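You operate a simulated robot arm through the tools that you are given. There is no shell and no other tool. Be economical: measure what you need, move in short steps, check, and stop when the job is done.

Carry out the task below with a simulated robot arm. There is one attempt and no reset: what you move stays moved.

TASK
Stand the 21 MM small carton from the top of the low bench beside the jug with the green handle. It goes on the side that lies toward x +0.0, y -1.0 (a direction in the base frame), with about 3 cm between them.
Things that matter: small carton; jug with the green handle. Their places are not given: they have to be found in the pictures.

It is judged by the outcome, as a careful person would: the job done as asked, and still so three seconds after it is handed in. It fails if anything else is knocked over, pushed out of place, dropped, spilled or broken.

THE ROBOT
A 7-joint arm with a two-finger parallel gripper, fixed in place. Base frame: the origin is at the foot of the arm, x ahead of it, y to its left, z up; the work surface is at about z = 760. Lengths are in mm, angles in degrees, forces in N, time in s.
With the tool pointing down near the work surface it reaches from about 300 to 700 mm from the base axis. Its first joint turns from -66.0 to 66.0 degrees. Payload 1.57 kg.
Tool frame: the origin (TCP) lies between the finger pads and is the grasp point; the fingertips stand 30 mm ahead of it; z points along the fingers, y is the line along which they close. The gripper opens to 110 mm. The fingers are 24 mm wide and 12 mm thick; the gripper's body (48 by 112 mm) begins 78 mm behind the TCP.
Orientation is told as [roll, pitch, yaw] about the base's x, y, z axes, in that order, counted from this pose: with the fingers straight down and closing along the base's y, the tool's x points along the base's -x, its y along +y and its z along -z.

THE INTERFACE
- The arm moves only by the tool nudge_tool. Its argument "plan" is a list that holds one entry, the list of rows, each a list of 6 numbers: the shift along the tool's x, y, z in units of 100 mm (1.0 is 100 mm), then the turn, a rotation vector about the tool's x, y, z in units of 120 degrees (1.0 is 120 degrees). In form: [[[dx, dy, dz, rx, ry, rz], ...]]. A call has 1 to 10 rows; each row is the pose to reach, as a shift and turn from the pose commanded when the call began, along the tool's axes at that moment. "jaw" is the finger opening in mm, from 0 to 110, set as the call begins (left out, the last holds). A call with a number of a shift or a turn outside -1 to 1 is refused whole. A row lasts 0.2 s, in which the tool goes at most 50 mm and 8.6 degrees; a call with a longer step from one row to the next is refused whole, and so is a gripper value outside its range. A pose out of reach is approached as far as the arm can. The call stops where the force on the tool passes 40 N (or 10 N more than at its start, if that is more) or the arm is blocked; 0.2 s more then pass. The fingers move at their own pace (about 108 mm/s each) and stop on an object; they squeeze with about 31 N. The grip force told is the motor's: it shows also when the fingers shut on nothing. Time passes only in rows, and 0.2 s behind the last, so rows that repeat a pose let the fingers close. It gives the time, the measured TCP pose, the force on the tool (base axes), the opening and the grip force at its end, in the units of the frame above (readings bear some noise), and new pictures: "show" is both (left out), scene, wrist or none.
- Cameras (640 x 400 px; columns grow to the right, rows downward): "scene" is fixed at [176.8, -412.8, 1389.9]; the picture's right is [0.58, -0.82, 0.00], its down [-0.57, -0.40, -0.71] and it looks along [0.58, 0.41, -0.70] (base axes); focal length 352 px, centre (320, 200). "wrist" rides on the gripper at [-36, 0, -80] in the tool frame; the picture's right is [0.00, -1.00, 0.00], its down [0.97, 0.00, -0.24] and it looks along [0.24, 0.00, 0.97] (tool axes); focal length 218 px, centre (320, 200).
- probe_pixels(camera, pixels): for up to 12 pixels [column, row] of the newest picture of that camera ("zoom" is the newest enlarged one), the place [x, y, z] in the base frame of the surface seen there, good to about 2 mm. No time passes.
- zoom(camera, box): a new picture of the part [left, top, right, bottom] of that camera's present view, enlarged. No time passes.
- sign_off(): hands the job in; it is judged then, once.

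Work in short steps. Measure before you move; look again where a grasp or a placing could have gone wrong, and mend it. You have 60 turns and 100 pictures in all, the two below and enlarged ones among them. Open the gripper and draw the arm clear of the work before you hand the job in, unless the task says otherwise; then end with one line.

The tools are called by a JSON object that holds its "api" and its "payload". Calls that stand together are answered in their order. nudge_tool: Moves the arm, as the interface text tells. Its arguments: {"type":"object","properties":{"plan":{"type":"array","items":{"type":"array","items":{"type":"array","items":{"type":"number"}}}},"jaw":{"type":"number"},"show":{"type":"string","enum":["both","scene","wrist","none"]}},"required":["plan"]} The other tools are called the same way: probe_pixels (camera, pixels) gives the place of the surface under pixels of a picture; zoom (camera, box) takes an enlarged picture of a part of a camera's view; sign_off () hands the job in.

At the start:

```text
time: 0.0
ee_pos: [374.2, -154.8, 1051.6]
orientation: [0.1, -0.1, 0.1]
ft_force: [-0.4, 0.4, 0.0]
opening: 109.9
grip_force: 0.0
```

scene: 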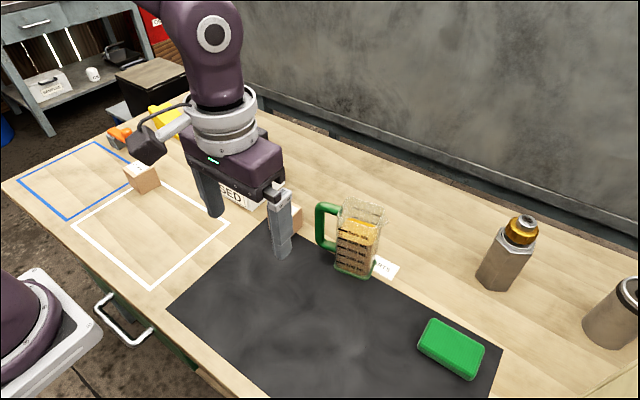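
wrist: 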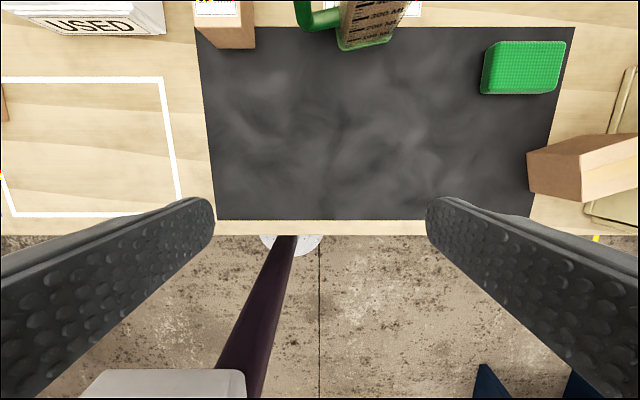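

The pictures show several cartons: scene (140,177), one behind the fingers at (290,215), and one at wrist (585,165). I'll zoom in to read the labels.

{"api": "zoom", "payload": {"camera": "scene", "box": [80, 80, 240, 220]}}

{"api": "zoom", "payload": {"camera": "scene", "box": [210, 150, 430, 290]}}

{"api": "zoom", "payload": {"camera": "wrist", "box": [440, 0, 640, 240]}}

{"api": "probe_pixels", "payload": {"camera": "wrist", "pixels": [[560, 152], [600, 170], [620, 80], [600, 210], [550, 190], [240, 20], [230, 40], [365, 40], [300, 60], [520, 65], [625, 145], [635, 185]]}}

```text
2.86 times, centred on (160, 150) of scene
```

zoom: 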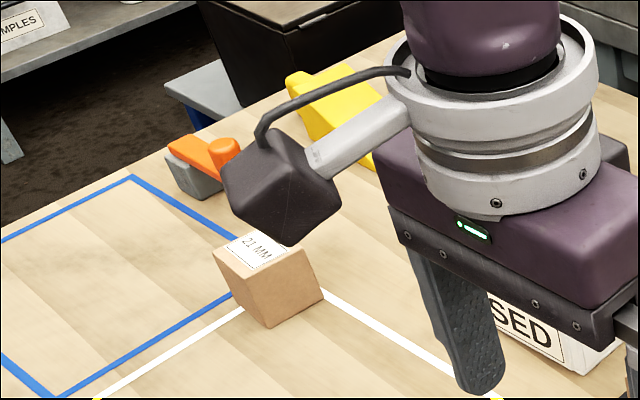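

```text
2.86 times, centred on (320, 220) of scene
```

zoom: 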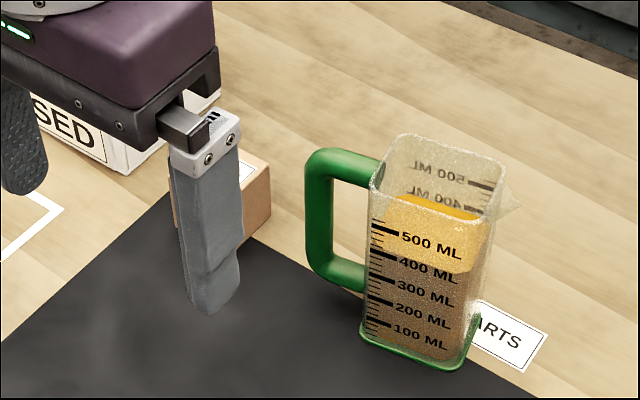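

```text
1.67 times, centred on (540, 120) of wrist
```

zoom: 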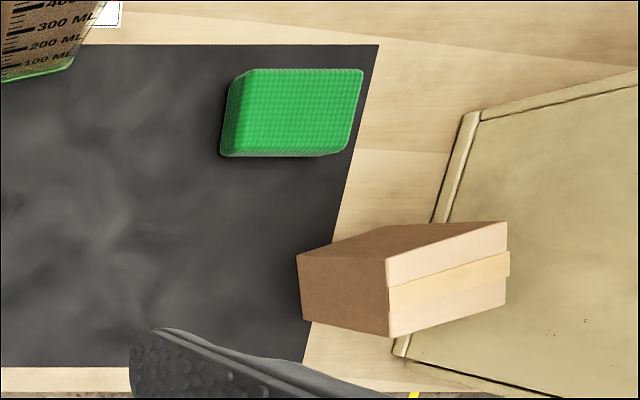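

```text
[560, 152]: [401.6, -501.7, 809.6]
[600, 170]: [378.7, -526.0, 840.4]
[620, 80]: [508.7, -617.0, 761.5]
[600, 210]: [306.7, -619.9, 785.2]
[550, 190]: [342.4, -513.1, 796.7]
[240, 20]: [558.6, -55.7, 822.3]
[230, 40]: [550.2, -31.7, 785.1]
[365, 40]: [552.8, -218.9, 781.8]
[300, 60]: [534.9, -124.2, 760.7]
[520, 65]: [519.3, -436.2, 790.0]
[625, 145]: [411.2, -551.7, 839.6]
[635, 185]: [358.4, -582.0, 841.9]
```

The carton at scene (140,177) reads 21 MM. Two other cartons' labels are still unseen, so I'll move the arm toward the right and forward to read them.

{"api": "nudge_tool", "payload": {"plan": [[[-0.3, -0.3, 0, 0, 0, 0], [-0.6, -0.7, 0, 0, 0, 0], [-0.8, -1, 0, 0, 0, 0]]]}}

```text
time: 0.8
ee_pos: [453.2, -256.9, 1051.5]
orientation: [0.1, 0.0, 0.0]
ft_force: [0.6, 0.3, -0.2]
opening: 109.9
grip_force: 0.1
```

scene: 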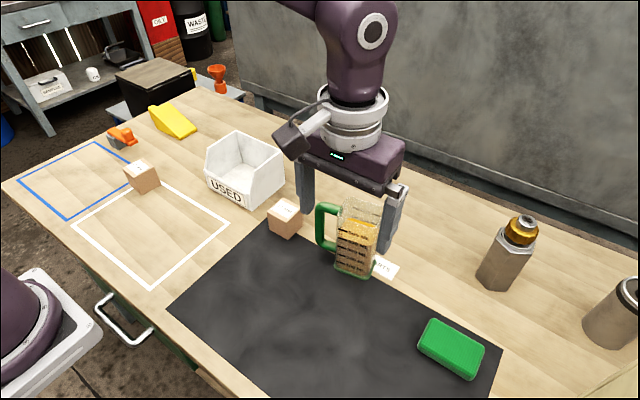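
wrist: 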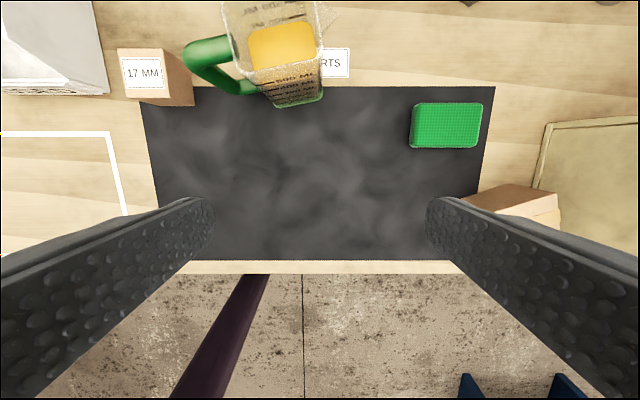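

The middle carton reads 17 MM and the left one 21 MM. I'll check the right side, with the cream surface and taped box, for another 21 MM carton.

{"api": "nudge_tool", "payload": {"plan": [[[0, -0.4, 0, 0, 0, 0], [0, -0.8, 0, 0, 0, 0], [0, -1, 0, 0, 0, 0]]], "show": "wrist"}}

{"api": "zoom", "payload": {"camera": "scene", "box": [0, 20, 240, 170]}}

```text
time: 1.6
ee_pos: [454.0, -356.5, 1053.6]
orientation: [0.0, 0.0, 0.0]
ft_force: [0.8, -0.6, 0.4]
opening: 110.0
grip_force: 0.1
```

wrist: 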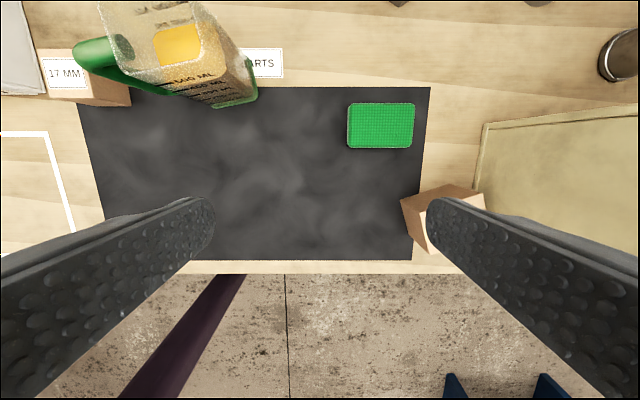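

```text
2.67 times, centred on (120, 95) of scene
```

zoom: 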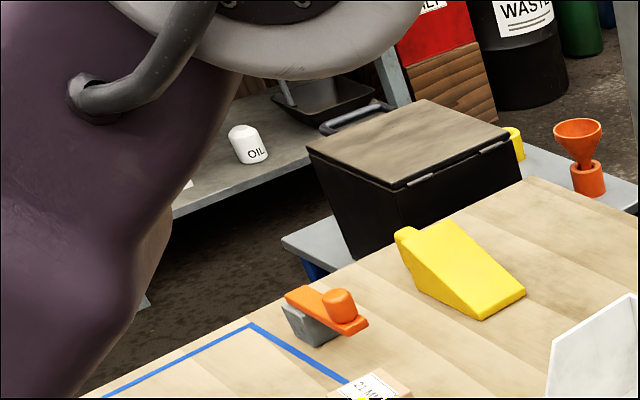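

No second 21 MM carton so far. One more look further right, then I'll probe the jug.

{"api": "nudge_tool", "payload": {"plan": [[[0, -0.4, 0, 0, 0, 0], [0, -0.8, 0, 0, 0, 0], [0, -1, 0, 0, 0, 0]]]}}

{"api": "probe_pixels", "payload": {"camera": "scene", "pixels": [[145, 170], [140, 185], [352, 275], [338, 268], [374, 278], [355, 250], [128, 172], [147, 193], [159, 182], [345, 240], [370, 250], [318, 220]]}}

{"api": "zoom", "payload": {"camera": "scene", "box": [290, 180, 450, 290]}}

{"api": "zoom", "payload": {"camera": "scene", "box": [110, 145, 180, 205]}}

```text
time: 2.4
ee_pos: [452.8, -445.6, 1052.5]
orientation: [0.0, 0.1, 0.1]
ft_force: [0.1, 0.2, -0.2]
opening: 110.1
grip_force: 0.0
out of reach, approached as far as the arm can: row 3
```

scene: 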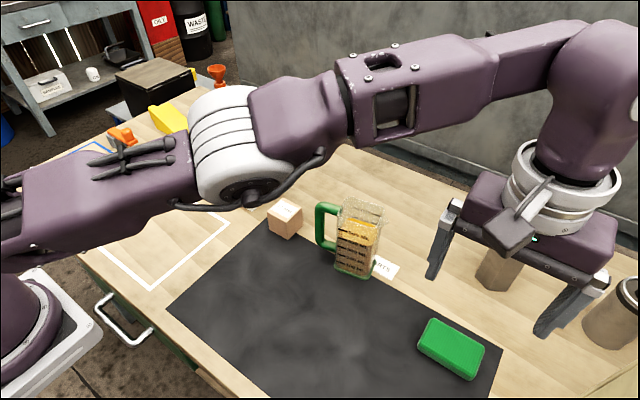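
wrist: 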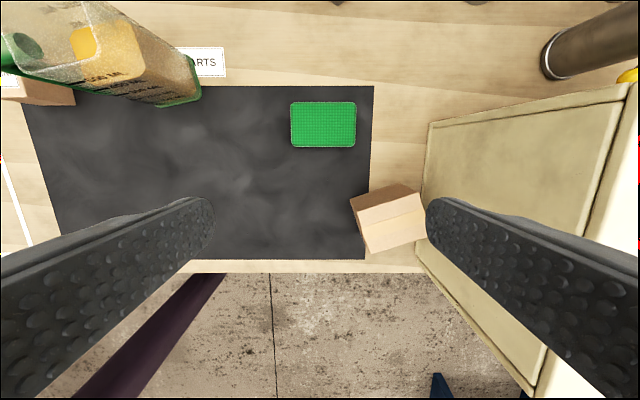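

```text
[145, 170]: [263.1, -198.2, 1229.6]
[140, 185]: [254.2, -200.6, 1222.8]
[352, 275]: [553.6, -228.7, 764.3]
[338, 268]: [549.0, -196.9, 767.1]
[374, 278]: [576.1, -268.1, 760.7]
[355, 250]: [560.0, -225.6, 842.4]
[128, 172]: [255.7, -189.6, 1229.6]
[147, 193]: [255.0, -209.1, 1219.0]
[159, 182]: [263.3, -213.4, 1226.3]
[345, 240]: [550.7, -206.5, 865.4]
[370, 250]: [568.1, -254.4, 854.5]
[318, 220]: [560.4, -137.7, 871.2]
```

```text
3.64 times, centred on (370, 235) of scene
```

zoom: 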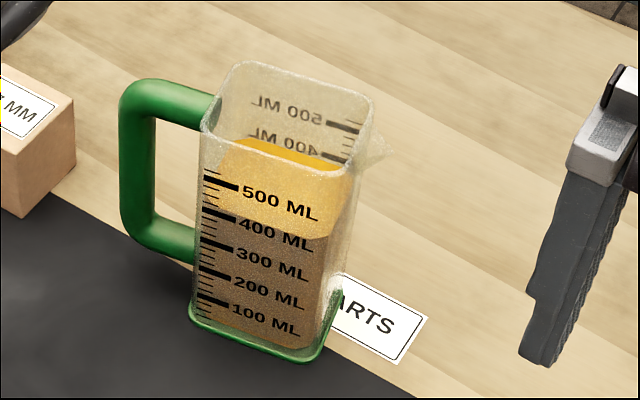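

```text
6.67 times, centred on (145, 175) of scene
```

zoom: 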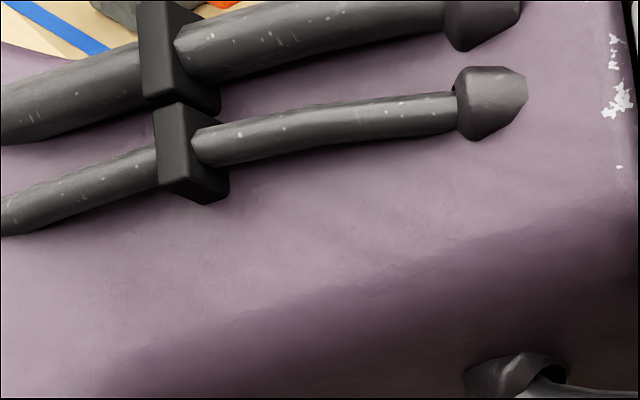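

The 21 MM carton at the left is the only one. The jug's −y (spout) side lies by the PARTS label, so I'll probe the jug's base and rim closely.

{"api": "probe_pixels", "payload": {"camera": "scene", "pixels": [[334, 264], [336, 270], [352, 276], [366, 278], [371, 276], [375, 268], [376, 262], [387, 219], [385, 212], [340, 215], [379, 215], [385, 270]]}}

{"api": "probe_pixels", "payload": {"camera": "wrist", "pixels": [[160, 106], [180, 103], [198, 96], [200, 88], [193, 80], [150, 50], [170, 60], [205, 62], [224, 50], [120, 15], [130, 102], [70, 70]]}}

{"api": "zoom", "payload": {"camera": "wrist", "box": [0, 0, 240, 150]}}

```text
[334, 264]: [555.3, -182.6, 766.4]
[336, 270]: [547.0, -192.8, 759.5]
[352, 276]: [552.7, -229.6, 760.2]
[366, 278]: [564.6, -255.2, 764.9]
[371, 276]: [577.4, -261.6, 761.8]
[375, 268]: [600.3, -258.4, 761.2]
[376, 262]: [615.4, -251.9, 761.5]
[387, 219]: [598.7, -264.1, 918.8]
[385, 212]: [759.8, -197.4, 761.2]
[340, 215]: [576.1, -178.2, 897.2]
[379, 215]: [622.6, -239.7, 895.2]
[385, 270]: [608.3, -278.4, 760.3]
```

```text
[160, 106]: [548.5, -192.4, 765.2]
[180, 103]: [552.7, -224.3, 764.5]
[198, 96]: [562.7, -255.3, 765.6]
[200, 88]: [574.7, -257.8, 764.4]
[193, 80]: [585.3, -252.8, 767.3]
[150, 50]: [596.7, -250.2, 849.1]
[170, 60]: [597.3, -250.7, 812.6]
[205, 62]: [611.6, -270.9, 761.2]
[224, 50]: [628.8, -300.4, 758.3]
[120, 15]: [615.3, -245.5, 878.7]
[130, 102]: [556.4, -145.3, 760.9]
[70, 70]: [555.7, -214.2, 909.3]
```

```text
2.67 times, centred on (120, 75) of wrist
```

zoom: 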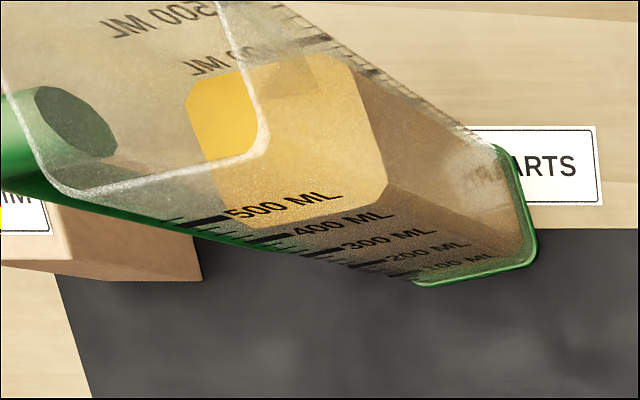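

The jug's base runs from (548,-190) to (562,-256), its −y face sits near y≈-254 and it is about 915 high. The gripper should therefore close along base x when placing. I'll head back left to the carton, near (470, 365).

{"api": "nudge_tool", "payload": {"plan": [[[0, 0.5, 0, 0, 0, 0], [0, 1, 0, 0, 0, 0]]], "show": "none"}}

{"api": "nudge_tool", "payload": {"plan": [[[0, 0.5, 0, 0, 0, 0], [0, 1, 0, 0, 0, 0]]], "show": "none"}}

{"api": "nudge_tool", "payload": {"plan": [[[0, 0.5, 0, 0, 0, 0], [0, 1, 0, 0, 0, 0]]], "show": "none"}}

{"api": "nudge_tool", "payload": {"plan": [[[0, 0.5, 0, 0, 0, 0], [0, 1, 0, 0, 0, 0]]], "show": "none"}}

{"api": "nudge_tool", "payload": {"plan": [[[0, 0.5, 0, 0, 0, 0], [0, 1, 0, 0, 0, 0]]], "show": "none"}}

{"api": "nudge_tool", "payload": {"plan": [[[0, 0.5, 0, 0, 0, 0], [0, 1, 0, 0, 0, 0]]], "show": "none"}}

{"api": "nudge_tool", "payload": {"plan": [[[0, 0.5, 0, 0, 0, 0], [0, 1, 0, 0, 0, 0]]]}}

```text
time: 3.0
ee_pos: [453.0, -443.6, 1053.8]
orientation: [-0.1, 0.0, 0.1]
ft_force: [-0.1, 0.4, 0.3]
opening: 109.9
grip_force: 0.0
out of reach, approached as far as the arm can: row 1, 2
```

```text
time: 3.6
ee_pos: [454.0, -444.8, 1053.2]
orientation: [-0.1, 0.0, 0.1]
ft_force: [-0.2, 0.6, -0.2]
opening: 109.8
grip_force: 0.1
out of reach, approached as far as the arm can: row 1, 2
```

```text
time: 4.2
ee_pos: [455.0, -444.1, 1052.9]
orientation: [0.0, 0.0, 0.1]
ft_force: [-1.1, -0.5, 0.6]
opening: 109.9
grip_force: 0.0
out of reach, approached as far as the arm can: row 1, 2
```

```text
time: 4.8
ee_pos: [453.8, -445.5, 1053.8]
orientation: [-0.2, 0.0, 0.1]
ft_force: [-0.2, 0.4, 0.4]
opening: 110.1
grip_force: 0.1
out of reach, approached as far as the arm can: row 1, 2
```

```text
time: 5.4
ee_pos: [453.8, -445.5, 1053.6]
orientation: [-0.1, 0.0, 0.1]
ft_force: [0.1, -0.5, -0.4]
opening: 110.1
grip_force: 0.1
out of reach, approached as far as the arm can: row 1, 2
```

```text
time: 6.0
ee_pos: [454.1, -444.2, 1053.8]
orientation: [-0.1, 0.0, 0.2]
ft_force: [0.0, 0.0, 0.9]
opening: 110.2
grip_force: 0.0
out of reach, approached as far as the arm can: row 1, 2
```

```text
time: 6.6
ee_pos: [453.7, -444.6, 1053.8]
orientation: [-0.1, 0.0, 0.1]
ft_force: [-0.2, 0.2, 0.0]
opening: 110.1
grip_force: 0.1
out of reach, approached as far as the arm can: row 1, 2
```

scene: 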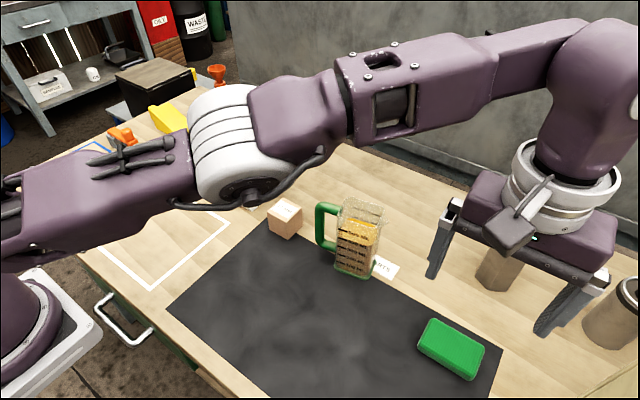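
wrist: 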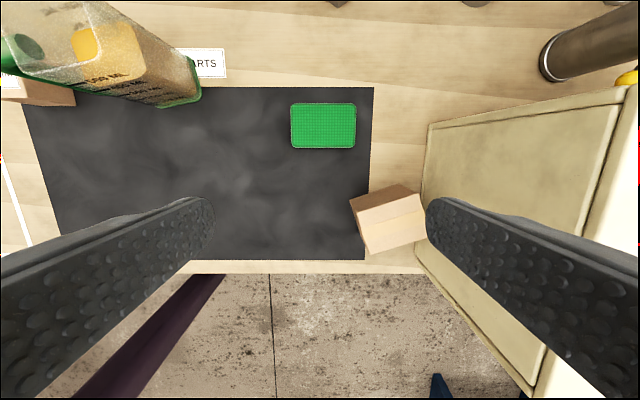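

The arm did not move and reports out of reach. I'll try one short step to see what is blocking it.

{"api": "nudge_tool", "payload": {"plan": [[[0.1, 0.1, 0, 0, 0, 0], [0.2, 0.2, 0, 0, 0, 0]]], "show": "none"}}

```text
time: 7.2
ee_pos: [434.2, -424.7, 1053.8]
orientation: [0.0, -0.1, 0.0]
ft_force: [-0.2, -0.1, -0.1]
opening: 110.1
grip_force: 0.0
```

It moves again from here. I'll continue left with smaller steps per row.

{"api": "nudge_tool", "payload": {"plan": [[[0, 0.25, 0, 0, 0, 0], [0, 0.5, 0, 0, 0, 0], [0, 0.75, 0, 0, 0, 0], [0, 1, 0, 0, 0, 0]]], "show": "none"}}

```text
time: 8.2
ee_pos: [435.1, -324.2, 1053.4]
orientation: [0.0, 0.0, 0.0]
ft_force: [-0.8, 1.0, 0.2]
opening: 110.0
grip_force: 0.0
```

Working; continuing left.

{"api": "nudge_tool", "payload": {"plan": [[[0, 0.33, 0, 0, 0, 0], [0, 0.67, 0, 0, 0, 0], [0, 1, 0, 0, 0, 0]]], "show": "none"}}

{"api": "nudge_tool", "payload": {"plan": [[[0, 0.33, 0, 0, 0, 0], [0, 0.67, 0, 0, 0, 0], [0, 1, 0, 0, 0, 0]]], "show": "none"}}

{"api": "nudge_tool", "payload": {"plan": [[[0, 0.33, 0, 0, 0, 0], [0, 0.67, 0, 0, 0, 0], [0, 1, 0, 0, 0, 0]]], "show": "none"}}

{"api": "nudge_tool", "payload": {"plan": [[[0, 0.33, 0, 0, 0, 0], [0, 0.67, 0, 0, 0, 0], [0, 1, 0, 0, 0, 0]]], "show": "none"}}

{"api": "nudge_tool", "payload": {"plan": [[[0, 0.33, 0, 0, 0, 0], [0, 0.67, 0, 0, 0, 0], [0, 1, 0, 0, 0, 0]]]}}

```text
time: 9.0
ee_pos: [436.3, -225.6, 1053.6]
orientation: [0.1, 0.0, -0.1]
ft_force: [-0.8, 0.3, -0.7]
opening: 110.0
grip_force: 0.1
```

```text
time: 9.8
ee_pos: [434.7, -126.7, 1053.5]
orientation: [0.1, 0.0, 0.0]
ft_force: [0.5, 0.8, -0.3]
opening: 110.0
grip_force: 0.1
```

```text
time: 10.6
ee_pos: [435.4, -26.3, 1052.4]
orientation: [-0.1, 0.1, 0.0]
ft_force: [-0.2, 0.2, 0.1]
opening: 110.2
grip_force: 0.0
```

```text
time: 11.4
ee_pos: [433.7, 73.4, 1052.6]
orientation: [0.0, 0.0, 0.0]
ft_force: [-0.3, -0.3, 0.3]
opening: 110.3
grip_force: 0.1
```

```text
time: 12.2
ee_pos: [433.6, 173.9, 1052.9]
orientation: [0.0, -0.1, 0.0]
ft_force: [0.3, -0.2, -0.3]
opening: 109.9
grip_force: 0.0
```

scene: 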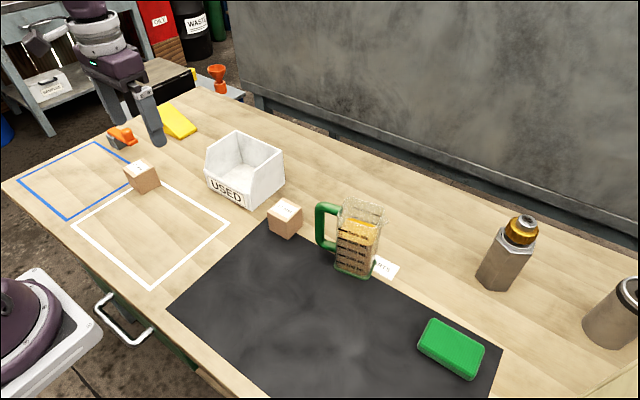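
wrist: 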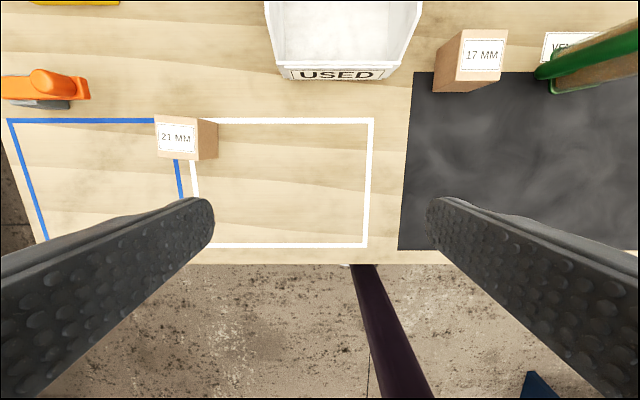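

The wrist view now shows the 21 MM carton at (177,137), nearly aligned with the axes. I'll probe its edges and the jug's spout.

{"api": "zoom", "payload": {"camera": "wrist", "box": [130, 90, 250, 180]}}

{"api": "probe_pixels", "payload": {"camera": "wrist", "pixels": [[157, 117], [196, 122], [195, 158], [157, 155], [177, 137], [217, 122], [217, 157], [205, 140]]}}

{"api": "zoom", "payload": {"camera": "scene", "box": [110, 145, 180, 205]}}

{"api": "probe_pixels", "payload": {"camera": "scene", "pixels": [[142, 166], [126, 169], [145, 179], [153, 168], [135, 180], [152, 182], [388, 218], [388, 220], [386, 222], [384, 219], [380, 208], [376, 226]]}}

```text
4.44 times, centred on (190, 135) of wrist
```

zoom: 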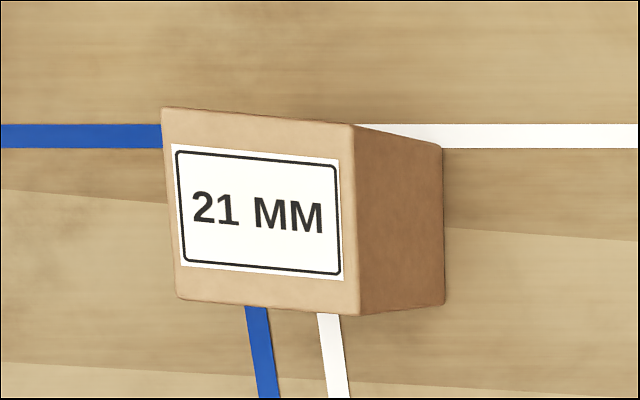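

```text
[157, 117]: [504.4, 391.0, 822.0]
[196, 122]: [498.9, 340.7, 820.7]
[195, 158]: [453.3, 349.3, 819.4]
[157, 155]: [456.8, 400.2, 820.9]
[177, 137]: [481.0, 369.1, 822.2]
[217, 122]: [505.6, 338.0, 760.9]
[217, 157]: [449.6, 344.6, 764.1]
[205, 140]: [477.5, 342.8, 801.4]
```

```text
6.67 times, centred on (145, 175) of scene
```

zoom: 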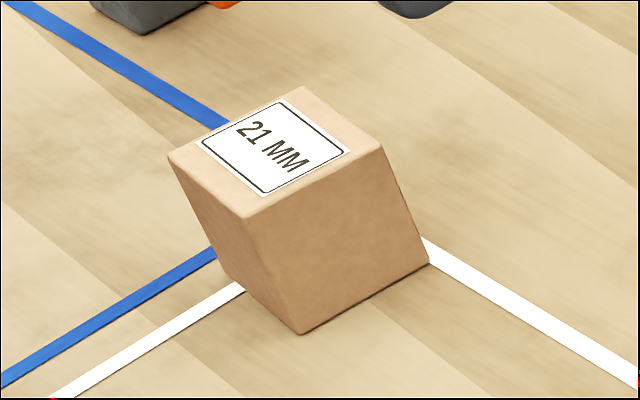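

```text
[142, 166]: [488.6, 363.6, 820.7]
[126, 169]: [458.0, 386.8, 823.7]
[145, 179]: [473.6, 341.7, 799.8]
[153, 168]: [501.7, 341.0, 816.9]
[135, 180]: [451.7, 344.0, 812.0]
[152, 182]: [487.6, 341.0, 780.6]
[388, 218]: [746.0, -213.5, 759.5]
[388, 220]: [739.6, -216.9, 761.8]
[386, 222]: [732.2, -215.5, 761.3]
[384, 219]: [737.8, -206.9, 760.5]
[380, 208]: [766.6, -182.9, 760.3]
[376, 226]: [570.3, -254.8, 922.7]
```

The carton's top is at z≈821, its centre is near (479,369), it is roughly 50×54 mm and its yaw is about -6°. I'll move above it, offset +6 mm in x so the gripper later stays clear of the jug's spout.

{"api": "nudge_tool", "payload": {"plan": [[[-0.09, 0.33, 0.1, 0, 0, 0], [-0.18, 0.67, 0.2, 0, 0, 0], [-0.26, 1, 0.3, 0, 0, 0]]], "show": "none"}}

{"api": "nudge_tool", "payload": {"plan": [[[-0.09, 0.32, 0.2, 0, 0, 0.02], [-0.18, 0.64, 0.4, 0, 0, 0.04], [-0.255, 0.95, 0.6, 0, 0, 0.05], [-0.255, 0.95, 0.8, 0, 0, 0.05]]]}}

```text
time: 13.0
ee_pos: [461.4, 275.3, 1021.8]
orientation: [0.1, 0.1, 0.1]
ft_force: [-0.9, 0.5, -0.5]
opening: 110.0
grip_force: 0.0
```

```text
time: 14.0
ee_pos: [485.3, 369.0, 943.1]
orientation: [0.1, 0.0, -6.0]
ft_force: [-0.3, -0.4, 1.1]
opening: 110.0
grip_force: 0.0
```

scene: 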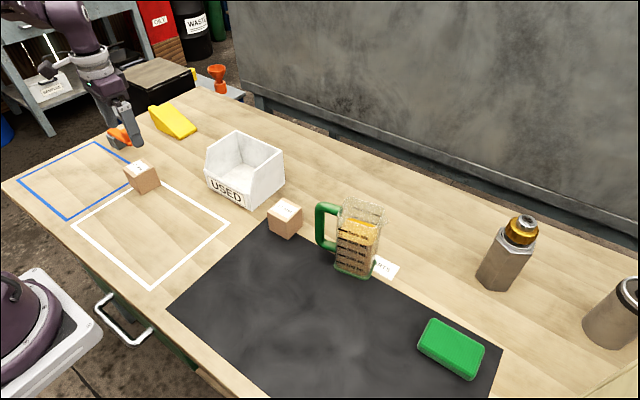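
wrist: 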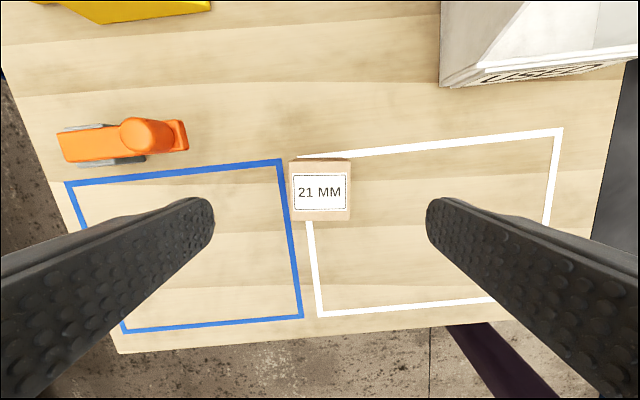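

The carton sits centred and square between the fingers, at wrist (320,190). I'll probe its top corners.

{"api": "probe_pixels", "payload": {"camera": "wrist", "pixels": [[292, 166], [348, 165], [348, 217], [292, 217], [320, 160], [320, 218]]}}

```text
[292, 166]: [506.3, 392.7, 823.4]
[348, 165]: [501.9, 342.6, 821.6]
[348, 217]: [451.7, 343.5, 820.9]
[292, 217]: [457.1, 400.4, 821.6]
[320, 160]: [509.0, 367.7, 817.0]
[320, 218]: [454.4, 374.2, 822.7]
```

Centre confirmed at about (480,370). Lowering to TCP z≈800.

{"api": "nudge_tool", "payload": {"plan": [[[0, 0, 0.25, 0, 0, 0], [0, 0, 0.5, 0, 0, 0], [0, 0, 0.75, 0, 0, 0], [0, 0, 1, 0, 0, 0]]], "show": "none"}}

{"api": "nudge_tool", "payload": {"plan": [[[0, 0, 0.15, 0, 0, 0], [0, 0, 0.3, 0, 0, 0], [0, 0, 0.43, 0, 0, 0]]]}}

```text
time: 15.0
ee_pos: [485.9, 370.5, 841.2]
orientation: [-0.1, 0.0, -6.0]
ft_force: [-0.1, 0.0, 0.3]
opening: 110.1
grip_force: 0.0
```

```text
time: 15.8
ee_pos: [485.2, 369.2, 799.6]
orientation: [-0.1, 0.0, -6.1]
ft_force: [-0.8, 0.3, 1.2]
opening: 110.0
grip_force: 0.1
```

scene: 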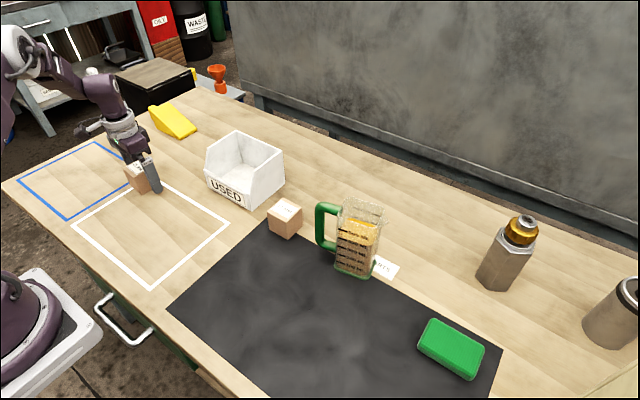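
wrist: 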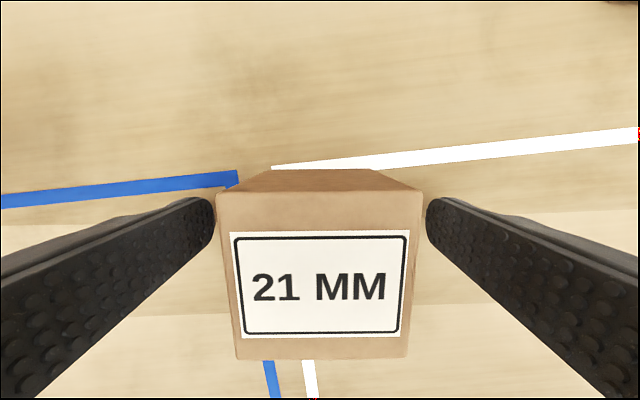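

The fingers straddle the carton. Closing now and then lifting slightly.

{"api": "nudge_tool", "payload": {"plan": [[[0, 0, 0, 0, 0, 0], [0, 0, 0, 0, 0, 0], [0, 0, 0, 0, 0, 0], [0, 0, 0, 0, 0, 0]]], "jaw": 35, "show": "none"}}

{"api": "nudge_tool", "payload": {"plan": [[[0, 0, -0.1, 0, 0, 0], [0, 0, -0.3, 0, 0, 0], [0, 0, -0.55, 0, 0, 0], [0, 0, -0.8, 0, 0, 0], [0, 0, -1, 0, 0, 0]]]}}

```text
time: 16.8
ee_pos: [484.1, 370.6, 800.4]
orientation: [-0.1, -0.1, -6.0]
ft_force: [0.5, -0.1, -0.4]
opening: 57.7
grip_force: 31.4
```

```text
time: 18.0
ee_pos: [486.8, 368.6, 900.2]
orientation: [-0.1, 0.0, -6.0]
ft_force: [-0.5, -0.6, -0.6]
opening: 57.2
grip_force: 31.2
```

scene: 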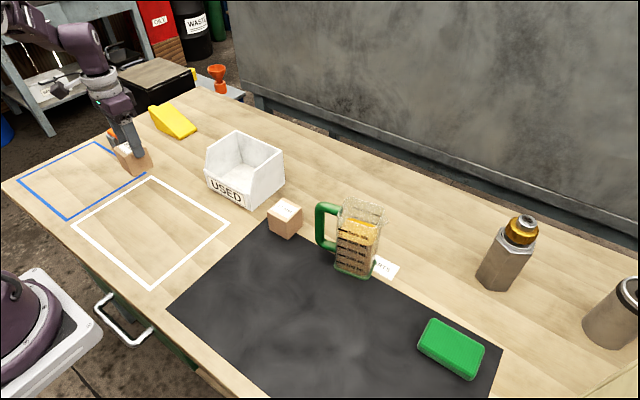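
wrist: 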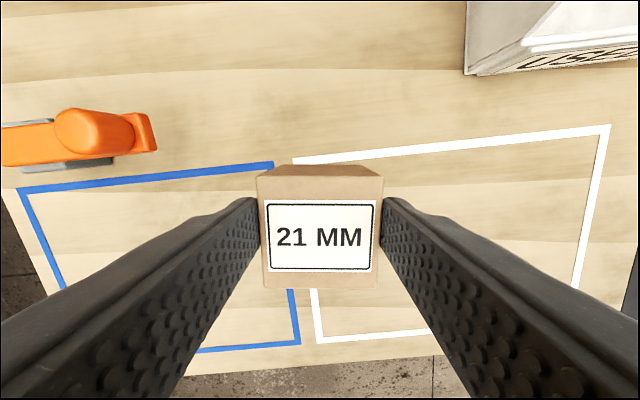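

Held firmly (57 mm). Straightening the yaw and carrying the carton toward the front, away from the bin and jug.

{"api": "nudge_tool", "payload": {"plan": [[[0.1, -0.24, -0.15, 0, 0, -0.0125], [0.2, -0.48, -0.3, 0, 0, -0.025], [0.3, -0.71, -0.4, 0, 0, -0.0375], [0.403, -0.947, -0.5, 0, 0, -0.05]]], "show": "none"}}

{"api": "nudge_tool", "payload": {"plan": [[[0, -0.33, 0, 0, 0, 0], [0, -0.67, 0, 0, 0, 0], [0, -1, 0, 0, 0, 0]]], "show": "none"}}

{"api": "nudge_tool", "payload": {"plan": [[[0, -0.33, 0, 0, 0, 0], [0, -0.67, 0, 0, 0, 0], [0, -1, 0, 0, 0, 0]]], "show": "none"}}

{"api": "nudge_tool", "payload": {"plan": [[[0, -0.33, 0, 0, 0, 0], [0, -0.67, 0, 0, 0, 0], [0, -1, 0, 0, 0, 0]]], "show": "none"}}

{"api": "nudge_tool", "payload": {"plan": [[[0, -0.33, 0, 0, 0, 0], [0, -0.67, 0, 0, 0, 0], [0, -1, 0, 0, 0, 0]]], "show": "none"}}

{"api": "nudge_tool", "payload": {"plan": [[[0, -0.33, 0, 0, 0, 0], [0, -0.67, 0, 0, 0, 0], [0, -1, 0, 0, 0, 0]]], "show": "scene"}}

```text
time: 19.0
ee_pos: [436.0, 278.7, 950.6]
orientation: [-0.1, 0.0, 0.0]
ft_force: [0.5, -0.3, -1.2]
opening: 57.5
grip_force: 30.7
```

```text
time: 19.8
ee_pos: [436.7, 177.8, 953.3]
orientation: [0.0, -0.1, 0.0]
ft_force: [-0.6, -0.7, -1.8]
opening: 57.5
grip_force: 31.3
```

```text
time: 20.6
ee_pos: [434.0, 79.5, 949.2]
orientation: [-0.1, -0.1, 0.1]
ft_force: [-0.2, -0.1, -1.4]
opening: 57.6
grip_force: 30.6
```

```text
time: 21.4
ee_pos: [436.6, -18.5, 948.6]
orientation: [0.0, 0.0, 0.2]
ft_force: [-0.4, -0.4, -1.4]
opening: 57.4
grip_force: 30.9
```

```text
time: 22.2
ee_pos: [434.6, -120.7, 948.4]
orientation: [0.0, 0.0, 0.0]
ft_force: [-0.1, -0.3, -1.6]
opening: 57.4
grip_force: 31.3
```

```text
time: 23.0
ee_pos: [437.5, -217.8, 948.3]
orientation: [0.0, -0.1, 0.0]
ft_force: [-0.3, 0.4, -1.6]
opening: 57.2
grip_force: 31.1
```

scene: 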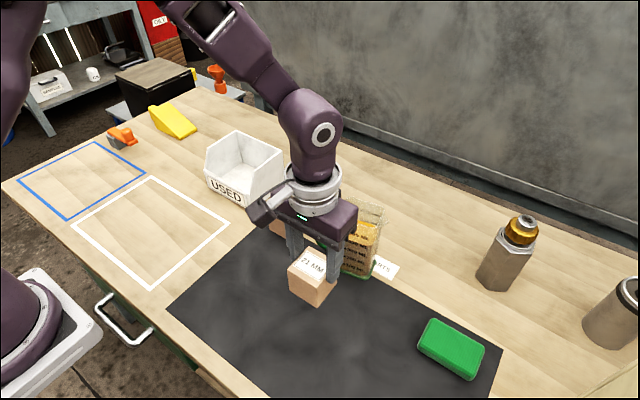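

Going on to y≈-318 while turning the gripper toward yaw -90.

{"api": "nudge_tool", "payload": {"plan": [[[0, -0.2, 0, 0, 0, 0.07], [0, -0.4, 0, 0, 0, 0.14], [0, -0.6, 0, 0, 0, 0.21], [0, -0.8, 0, 0, 0, 0.28], [0, -1, 0, 0, 0, 0.35], [0, -1, 0, 0, 0, 0.42], [0, -1, 0, 0, 0, 0.49], [0, -1, 0, 0, 0, 0.56], [0, -1, 0, 0, 0, 0.63], [0, -1, 0, 0, 0, 0.7]]]}}

```text
time: 25.2
ee_pos: [434.8, -321.2, 950.0]
orientation: [0.0, 0.0, -84.2]
ft_force: [-0.3, 0.2, -1.4]
opening: 57.2
grip_force: 30.8
```

scene: 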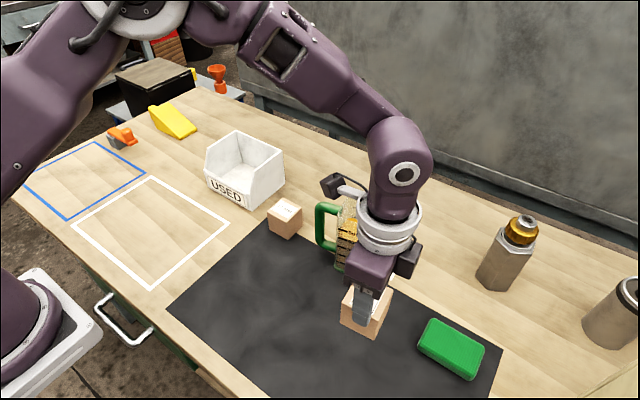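
wrist: 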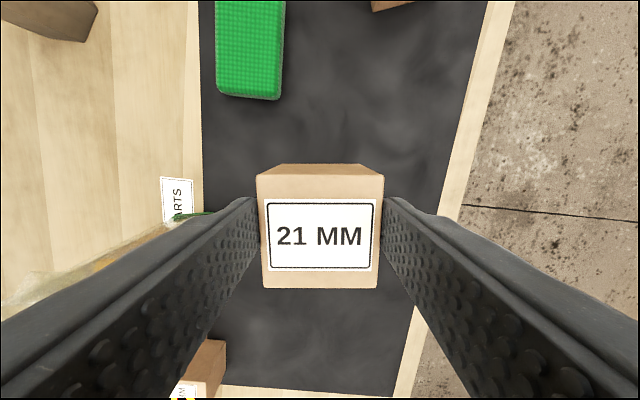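

The gripper is nearly at yaw -90. A bracket on the wrist sticks out toward the jug at scene (335,187), so I'll measure it and the jug's spout before lowering.

{"api": "probe_pixels", "payload": {"camera": "scene", "pixels": [[330, 185], [333, 194], [340, 195], [327, 178], [350, 190], [345, 240], [407, 262]]}}

{"api": "zoom", "payload": {"camera": "wrist", "box": [0, 150, 260, 330]}}

{"api": "zoom", "payload": {"camera": "scene", "box": [300, 150, 440, 290]}}

```text
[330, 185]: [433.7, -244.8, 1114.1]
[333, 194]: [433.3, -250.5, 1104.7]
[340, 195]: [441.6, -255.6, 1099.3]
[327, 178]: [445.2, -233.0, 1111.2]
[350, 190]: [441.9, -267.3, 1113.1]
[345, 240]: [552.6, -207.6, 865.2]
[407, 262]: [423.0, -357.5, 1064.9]
```

```text
2.22 times, centred on (130, 240) of wrist
```

zoom: 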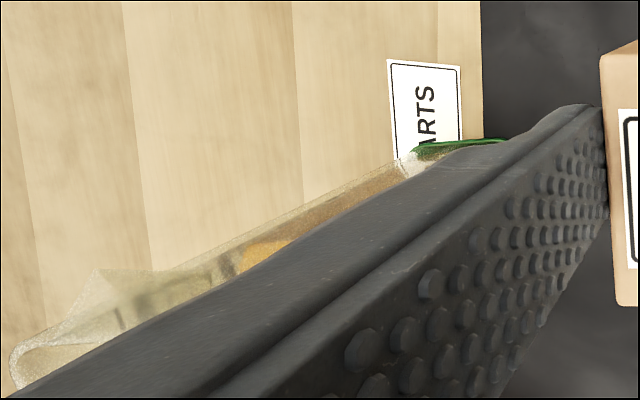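

```text
2.86 times, centred on (370, 220) of scene
```

zoom: 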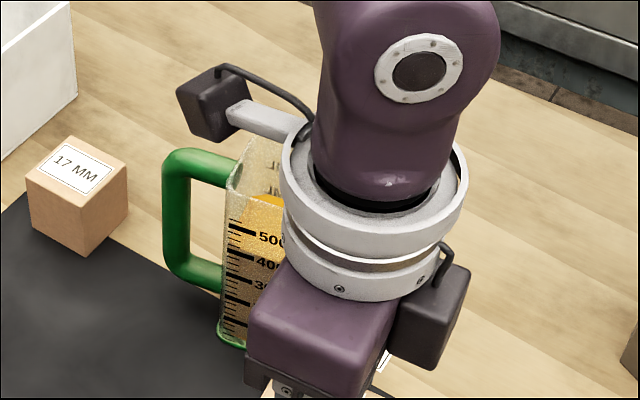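

{"api": "probe_pixels", "payload": {"camera": "zoom", "pixels": [[213, 139], [205, 132], [188, 118], [225, 128], [240, 132], [250, 138], [260, 140], [238, 175], [180, 95], [212, 100], [265, 138], [232, 182]]}}

{"api": "probe_pixels", "payload": {"camera": "wrist", "pixels": [[10, 310], [8, 298], [15, 290], [40, 275], [60, 272], [90, 260], [182, 215], [200, 212], [130, 240]]}}

```text
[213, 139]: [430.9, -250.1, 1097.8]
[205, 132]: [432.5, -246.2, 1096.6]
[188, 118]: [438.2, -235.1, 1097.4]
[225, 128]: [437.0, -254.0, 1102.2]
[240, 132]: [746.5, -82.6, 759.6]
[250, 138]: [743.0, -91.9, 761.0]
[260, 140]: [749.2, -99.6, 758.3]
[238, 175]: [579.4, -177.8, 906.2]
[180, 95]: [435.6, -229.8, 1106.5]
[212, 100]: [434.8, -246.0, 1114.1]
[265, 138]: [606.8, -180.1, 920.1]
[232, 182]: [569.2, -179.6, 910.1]
```

```text
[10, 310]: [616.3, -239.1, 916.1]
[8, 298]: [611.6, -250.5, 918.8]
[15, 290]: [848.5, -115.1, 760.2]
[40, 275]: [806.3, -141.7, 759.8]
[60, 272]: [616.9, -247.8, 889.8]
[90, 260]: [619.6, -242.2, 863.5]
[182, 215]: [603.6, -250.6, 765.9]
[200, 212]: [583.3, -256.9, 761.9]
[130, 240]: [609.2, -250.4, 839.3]
```

The bracket's bottom will be at about z 946 when placing, against a jug top of about 922, so it clears. Next I'll measure the held carton's extent.

{"api": "probe_pixels", "payload": {"camera": "wrist", "pixels": [[262, 178], [320, 178], [378, 178], [270, 286], [320, 286], [376, 286], [320, 167], [280, 167], [360, 167]]}}

{"api": "probe_pixels", "payload": {"camera": "scene", "pixels": [[342, 326], [376, 338], [390, 295], [345, 300], [360, 331], [372, 330]]}}

```text
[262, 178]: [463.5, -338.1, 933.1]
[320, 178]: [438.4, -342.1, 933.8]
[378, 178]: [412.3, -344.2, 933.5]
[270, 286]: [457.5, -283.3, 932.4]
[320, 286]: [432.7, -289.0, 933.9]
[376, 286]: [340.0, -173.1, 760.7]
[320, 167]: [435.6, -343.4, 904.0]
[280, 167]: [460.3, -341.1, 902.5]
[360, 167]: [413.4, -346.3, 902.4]
```

```text
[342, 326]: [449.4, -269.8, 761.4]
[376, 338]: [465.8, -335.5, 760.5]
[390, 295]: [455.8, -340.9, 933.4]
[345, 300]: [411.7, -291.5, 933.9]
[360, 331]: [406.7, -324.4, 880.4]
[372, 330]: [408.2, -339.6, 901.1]
```

The carton slid down in the jaws during the lift. Its top is now at z 933 with the TCP at 950, so the bottom is near z 872. The grip has stayed steady since, so I'll move gently. I'll advance halfway toward (594,-319) while lowering a little.

{"api": "probe_pixels", "payload": {"camera": "wrist", "pixels": [[204, 130], [203, 170], [198, 170], [193, 180], [161, 180], [190, 20], [40, 20], [90, 35]]}}

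{"api": "nudge_tool", "payload": {"plan": [[[-0.01, 0.1, 0.04, 0, 0, 0], [-0.026, 0.27, 0.1, 0, 0, 0], [-0.042, 0.45, 0.16, 0, 0, 0], [-0.06, 0.63, 0.22, 0, 0, 0], [-0.07, 0.75, 0.27, 0, 0, 0], [-0.075, 0.8, 0.3, 0, 0, 0]]]}}

```text
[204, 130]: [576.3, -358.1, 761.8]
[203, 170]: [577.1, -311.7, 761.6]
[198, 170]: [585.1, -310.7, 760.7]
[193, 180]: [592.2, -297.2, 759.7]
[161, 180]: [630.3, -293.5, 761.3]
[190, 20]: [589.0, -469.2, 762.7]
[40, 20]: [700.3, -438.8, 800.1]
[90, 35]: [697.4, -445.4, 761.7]
```

```text
time: 26.6
ee_pos: [514.5, -319.2, 919.2]
orientation: [0.0, 0.1, -84.0]
ft_force: [-0.9, 0.0, -1.7]
opening: 57.5
grip_force: 30.9
```

scene: 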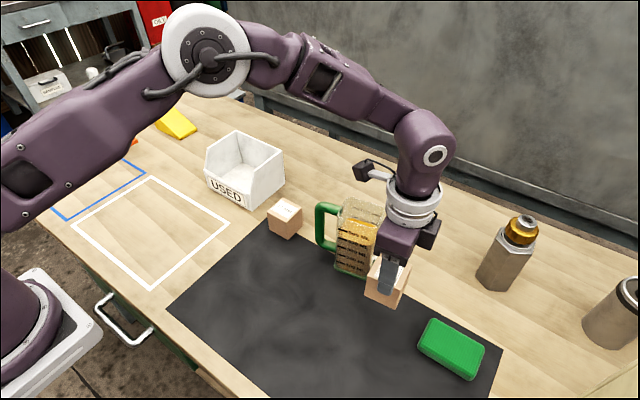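
wrist: 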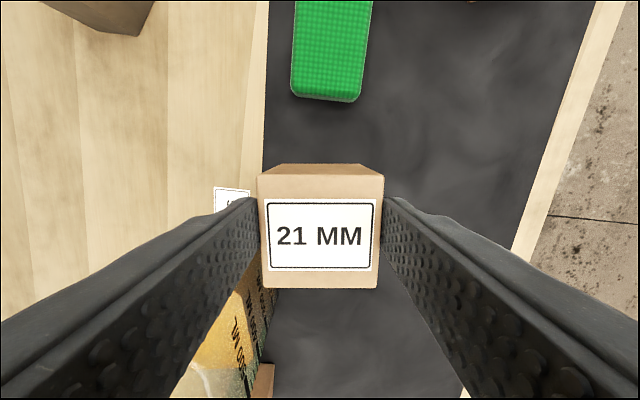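

Stable. The mat edge at x≈577 is about 1 mm thick and the jug stands across it too. Continuing over the target at x≈594.

{"api": "nudge_tool", "payload": {"plan": [[[-0.01, 0.1, 0.04, 0, 0, 0], [-0.027, 0.26, 0.12, 0, 0, 0], [-0.045, 0.43, 0.2, 0, 0, 0], [-0.063, 0.6, 0.3, 0, 0, 0], [-0.077, 0.73, 0.36, 0, 0, 0], [-0.083, 0.79, 0.4, 0, 0, 0]]]}}

```text
time: 28.0
ee_pos: [596.3, -318.6, 877.6]
orientation: [0.0, 0.0, -84.1]
ft_force: [-0.6, 0.5, -1.3]
opening: 57.6
grip_force: 31.2
```

scene: 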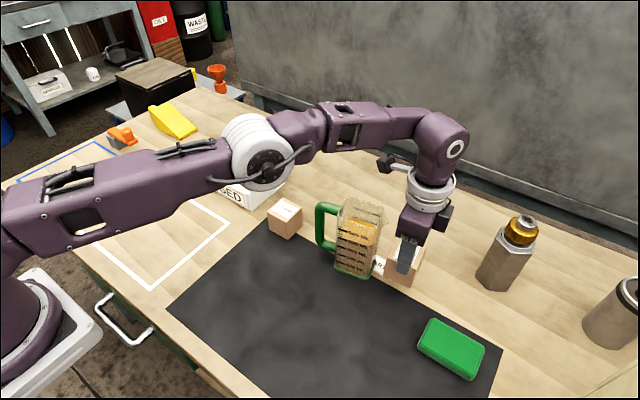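
wrist: 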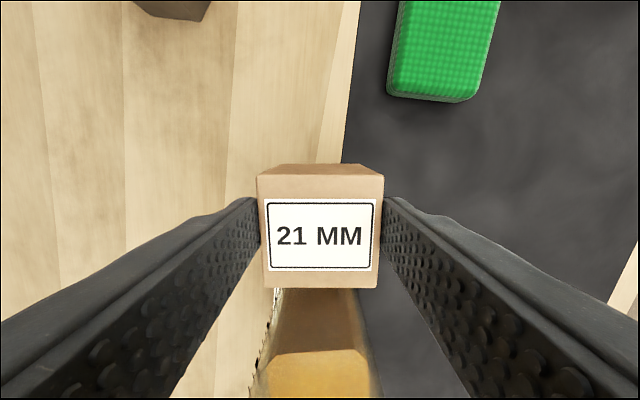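

The carton hangs in line with the jug. I'll check the gap before setting it down.

{"api": "probe_pixels", "payload": {"camera": "wrist", "pixels": [[262, 178], [378, 178], [270, 284], [370, 284], [320, 300], [320, 340], [320, 370], [290, 294], [350, 294], [270, 380], [365, 380]]}}

{"api": "zoom", "payload": {"camera": "scene", "box": [310, 170, 470, 300]}}

```text
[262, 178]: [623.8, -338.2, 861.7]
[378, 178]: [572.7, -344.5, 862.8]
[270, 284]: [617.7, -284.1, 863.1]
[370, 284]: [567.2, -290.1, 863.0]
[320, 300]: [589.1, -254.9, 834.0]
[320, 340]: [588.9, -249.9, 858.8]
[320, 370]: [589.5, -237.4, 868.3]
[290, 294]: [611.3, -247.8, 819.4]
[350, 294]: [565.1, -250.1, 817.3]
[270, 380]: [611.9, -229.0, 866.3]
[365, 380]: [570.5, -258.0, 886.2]
```

```text
3.08 times, centred on (390, 235) of scene
```

zoom: 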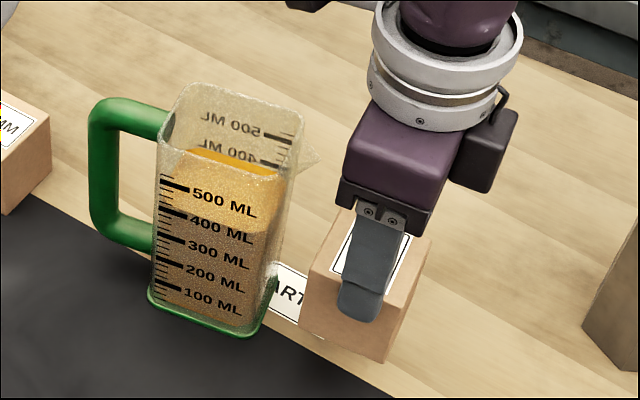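

The gap is about 32 mm, which is good. Lowering slowly to near contact.

{"api": "nudge_tool", "payload": {"plan": [[[0.005, 0, 0.08, 0, 0, 0], [0.01, 0, 0.16, 0, 0, 0], [0.015, 0, 0.24, 0, 0, 0], [0.015, 0, 0.32, 0, 0, 0], [0.015, 0, 0.36, 0, 0, 0], [0.015, 0, 0.38, 0, 0, 0], [0.015, 0, 0.38, 0, 0, 0]]]}}

{"api": "zoom", "payload": {"camera": "scene", "box": [310, 190, 470, 310]}}

{"api": "probe_pixels", "payload": {"camera": "wrist", "pixels": [[290, 200], [320, 200], [350, 200]]}}

```text
time: 29.6
ee_pos: [595.3, -318.3, 842.4]
orientation: [0.1, 0.0, -84.1]
ft_force: [0.0, -0.2, -1.0]
opening: 57.5
grip_force: 30.7
```

scene: 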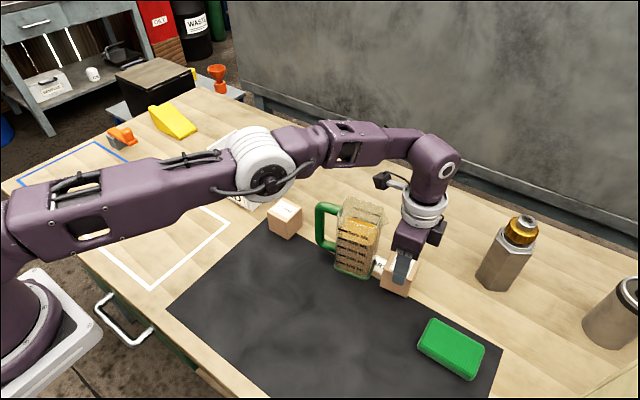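
wrist: 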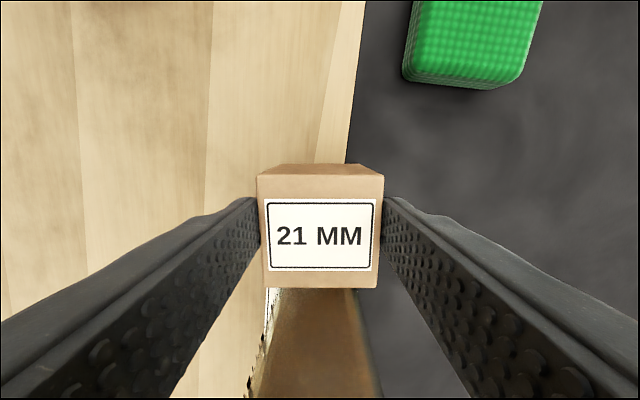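

```text
3.33 times, centred on (390, 250) of scene
```

zoom: 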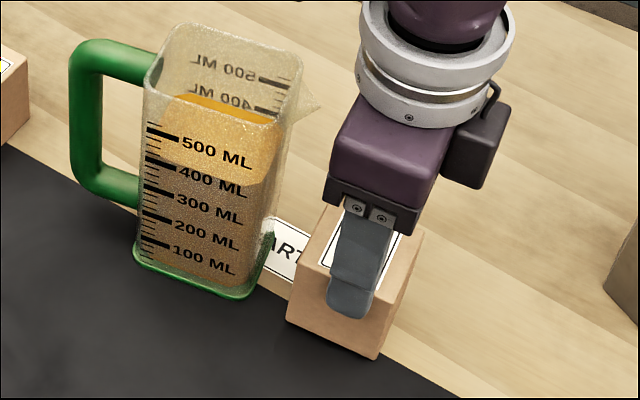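

```text
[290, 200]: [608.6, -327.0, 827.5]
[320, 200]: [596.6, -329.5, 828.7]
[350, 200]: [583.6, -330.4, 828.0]
```

The top is at z≈828 and should be about 821 when standing. Lowering the last few mm while watching the force.

{"api": "nudge_tool", "payload": {"plan": [[[0, 0, 0.02, 0, 0, 0], [0, 0, 0.04, 0, 0, 0], [0, 0, 0.055, 0, 0, 0], [0, 0, 0.06, 0, 0, 0], [0, 0, 0.06, 0, 0, 0]]], "show": "none"}}

```text
time: 30.8
ee_pos: [595.8, -318.2, 838.4]
orientation: [0.0, 0.0, -84.0]
ft_force: [-9.0, 6.0, 32.6]
opening: 57.1
grip_force: 30.9
```

Contact is made at 32 N. I'll ease off a little before opening.

{"api": "nudge_tool", "payload": {"plan": [[[0, 0, -0.015, 0, 0, 0], [0, 0, -0.02, 0, 0, 0]]], "show": "none"}}

```text
time: 31.4
ee_pos: [595.6, -317.3, 836.8]
orientation: [0.2, -0.2, -84.0]
ft_force: [-0.6, -0.5, 12.0]
opening: 57.5
grip_force: 31.0
```

Still pressing lightly at 12 N. I'll ease up about 1 mm more and open.

{"api": "nudge_tool", "payload": {"plan": [[[0, 0, -0.01, 0, 0, 0], [0, 0, -0.01, 0, 0, 0]]], "show": "none"}}

{"api": "nudge_tool", "payload": {"plan": [[[0, 0, 0, 0, 0, 0], [0, 0, 0, 0, 0, 0], [0, 0, 0, 0, 0, 0]]], "jaw": 85}}

```text
time: 32.0
ee_pos: [595.0, -316.6, 837.6]
orientation: [-0.2, 0.0, -83.9]
ft_force: [0.1, 0.4, -1.1]
opening: 57.2
grip_force: 31.1
```

```text
time: 32.8
ee_pos: [595.9, -317.3, 839.1]
orientation: [0.1, 0.0, -84.0]
ft_force: [0.5, -0.1, -0.7]
opening: 84.9
grip_force: 0.1
```

scene: 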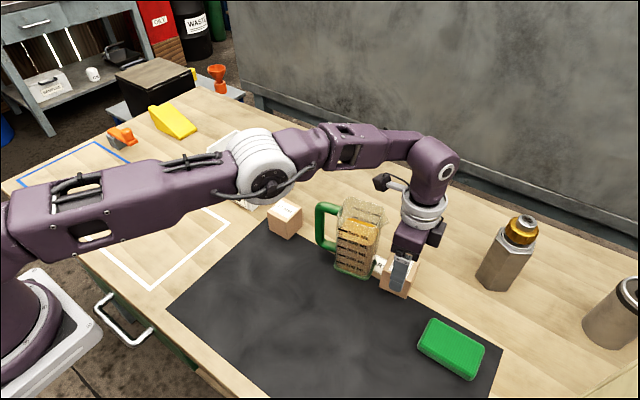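
wrist: 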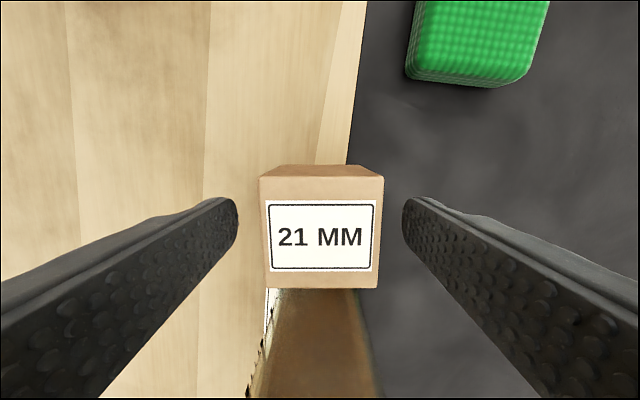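

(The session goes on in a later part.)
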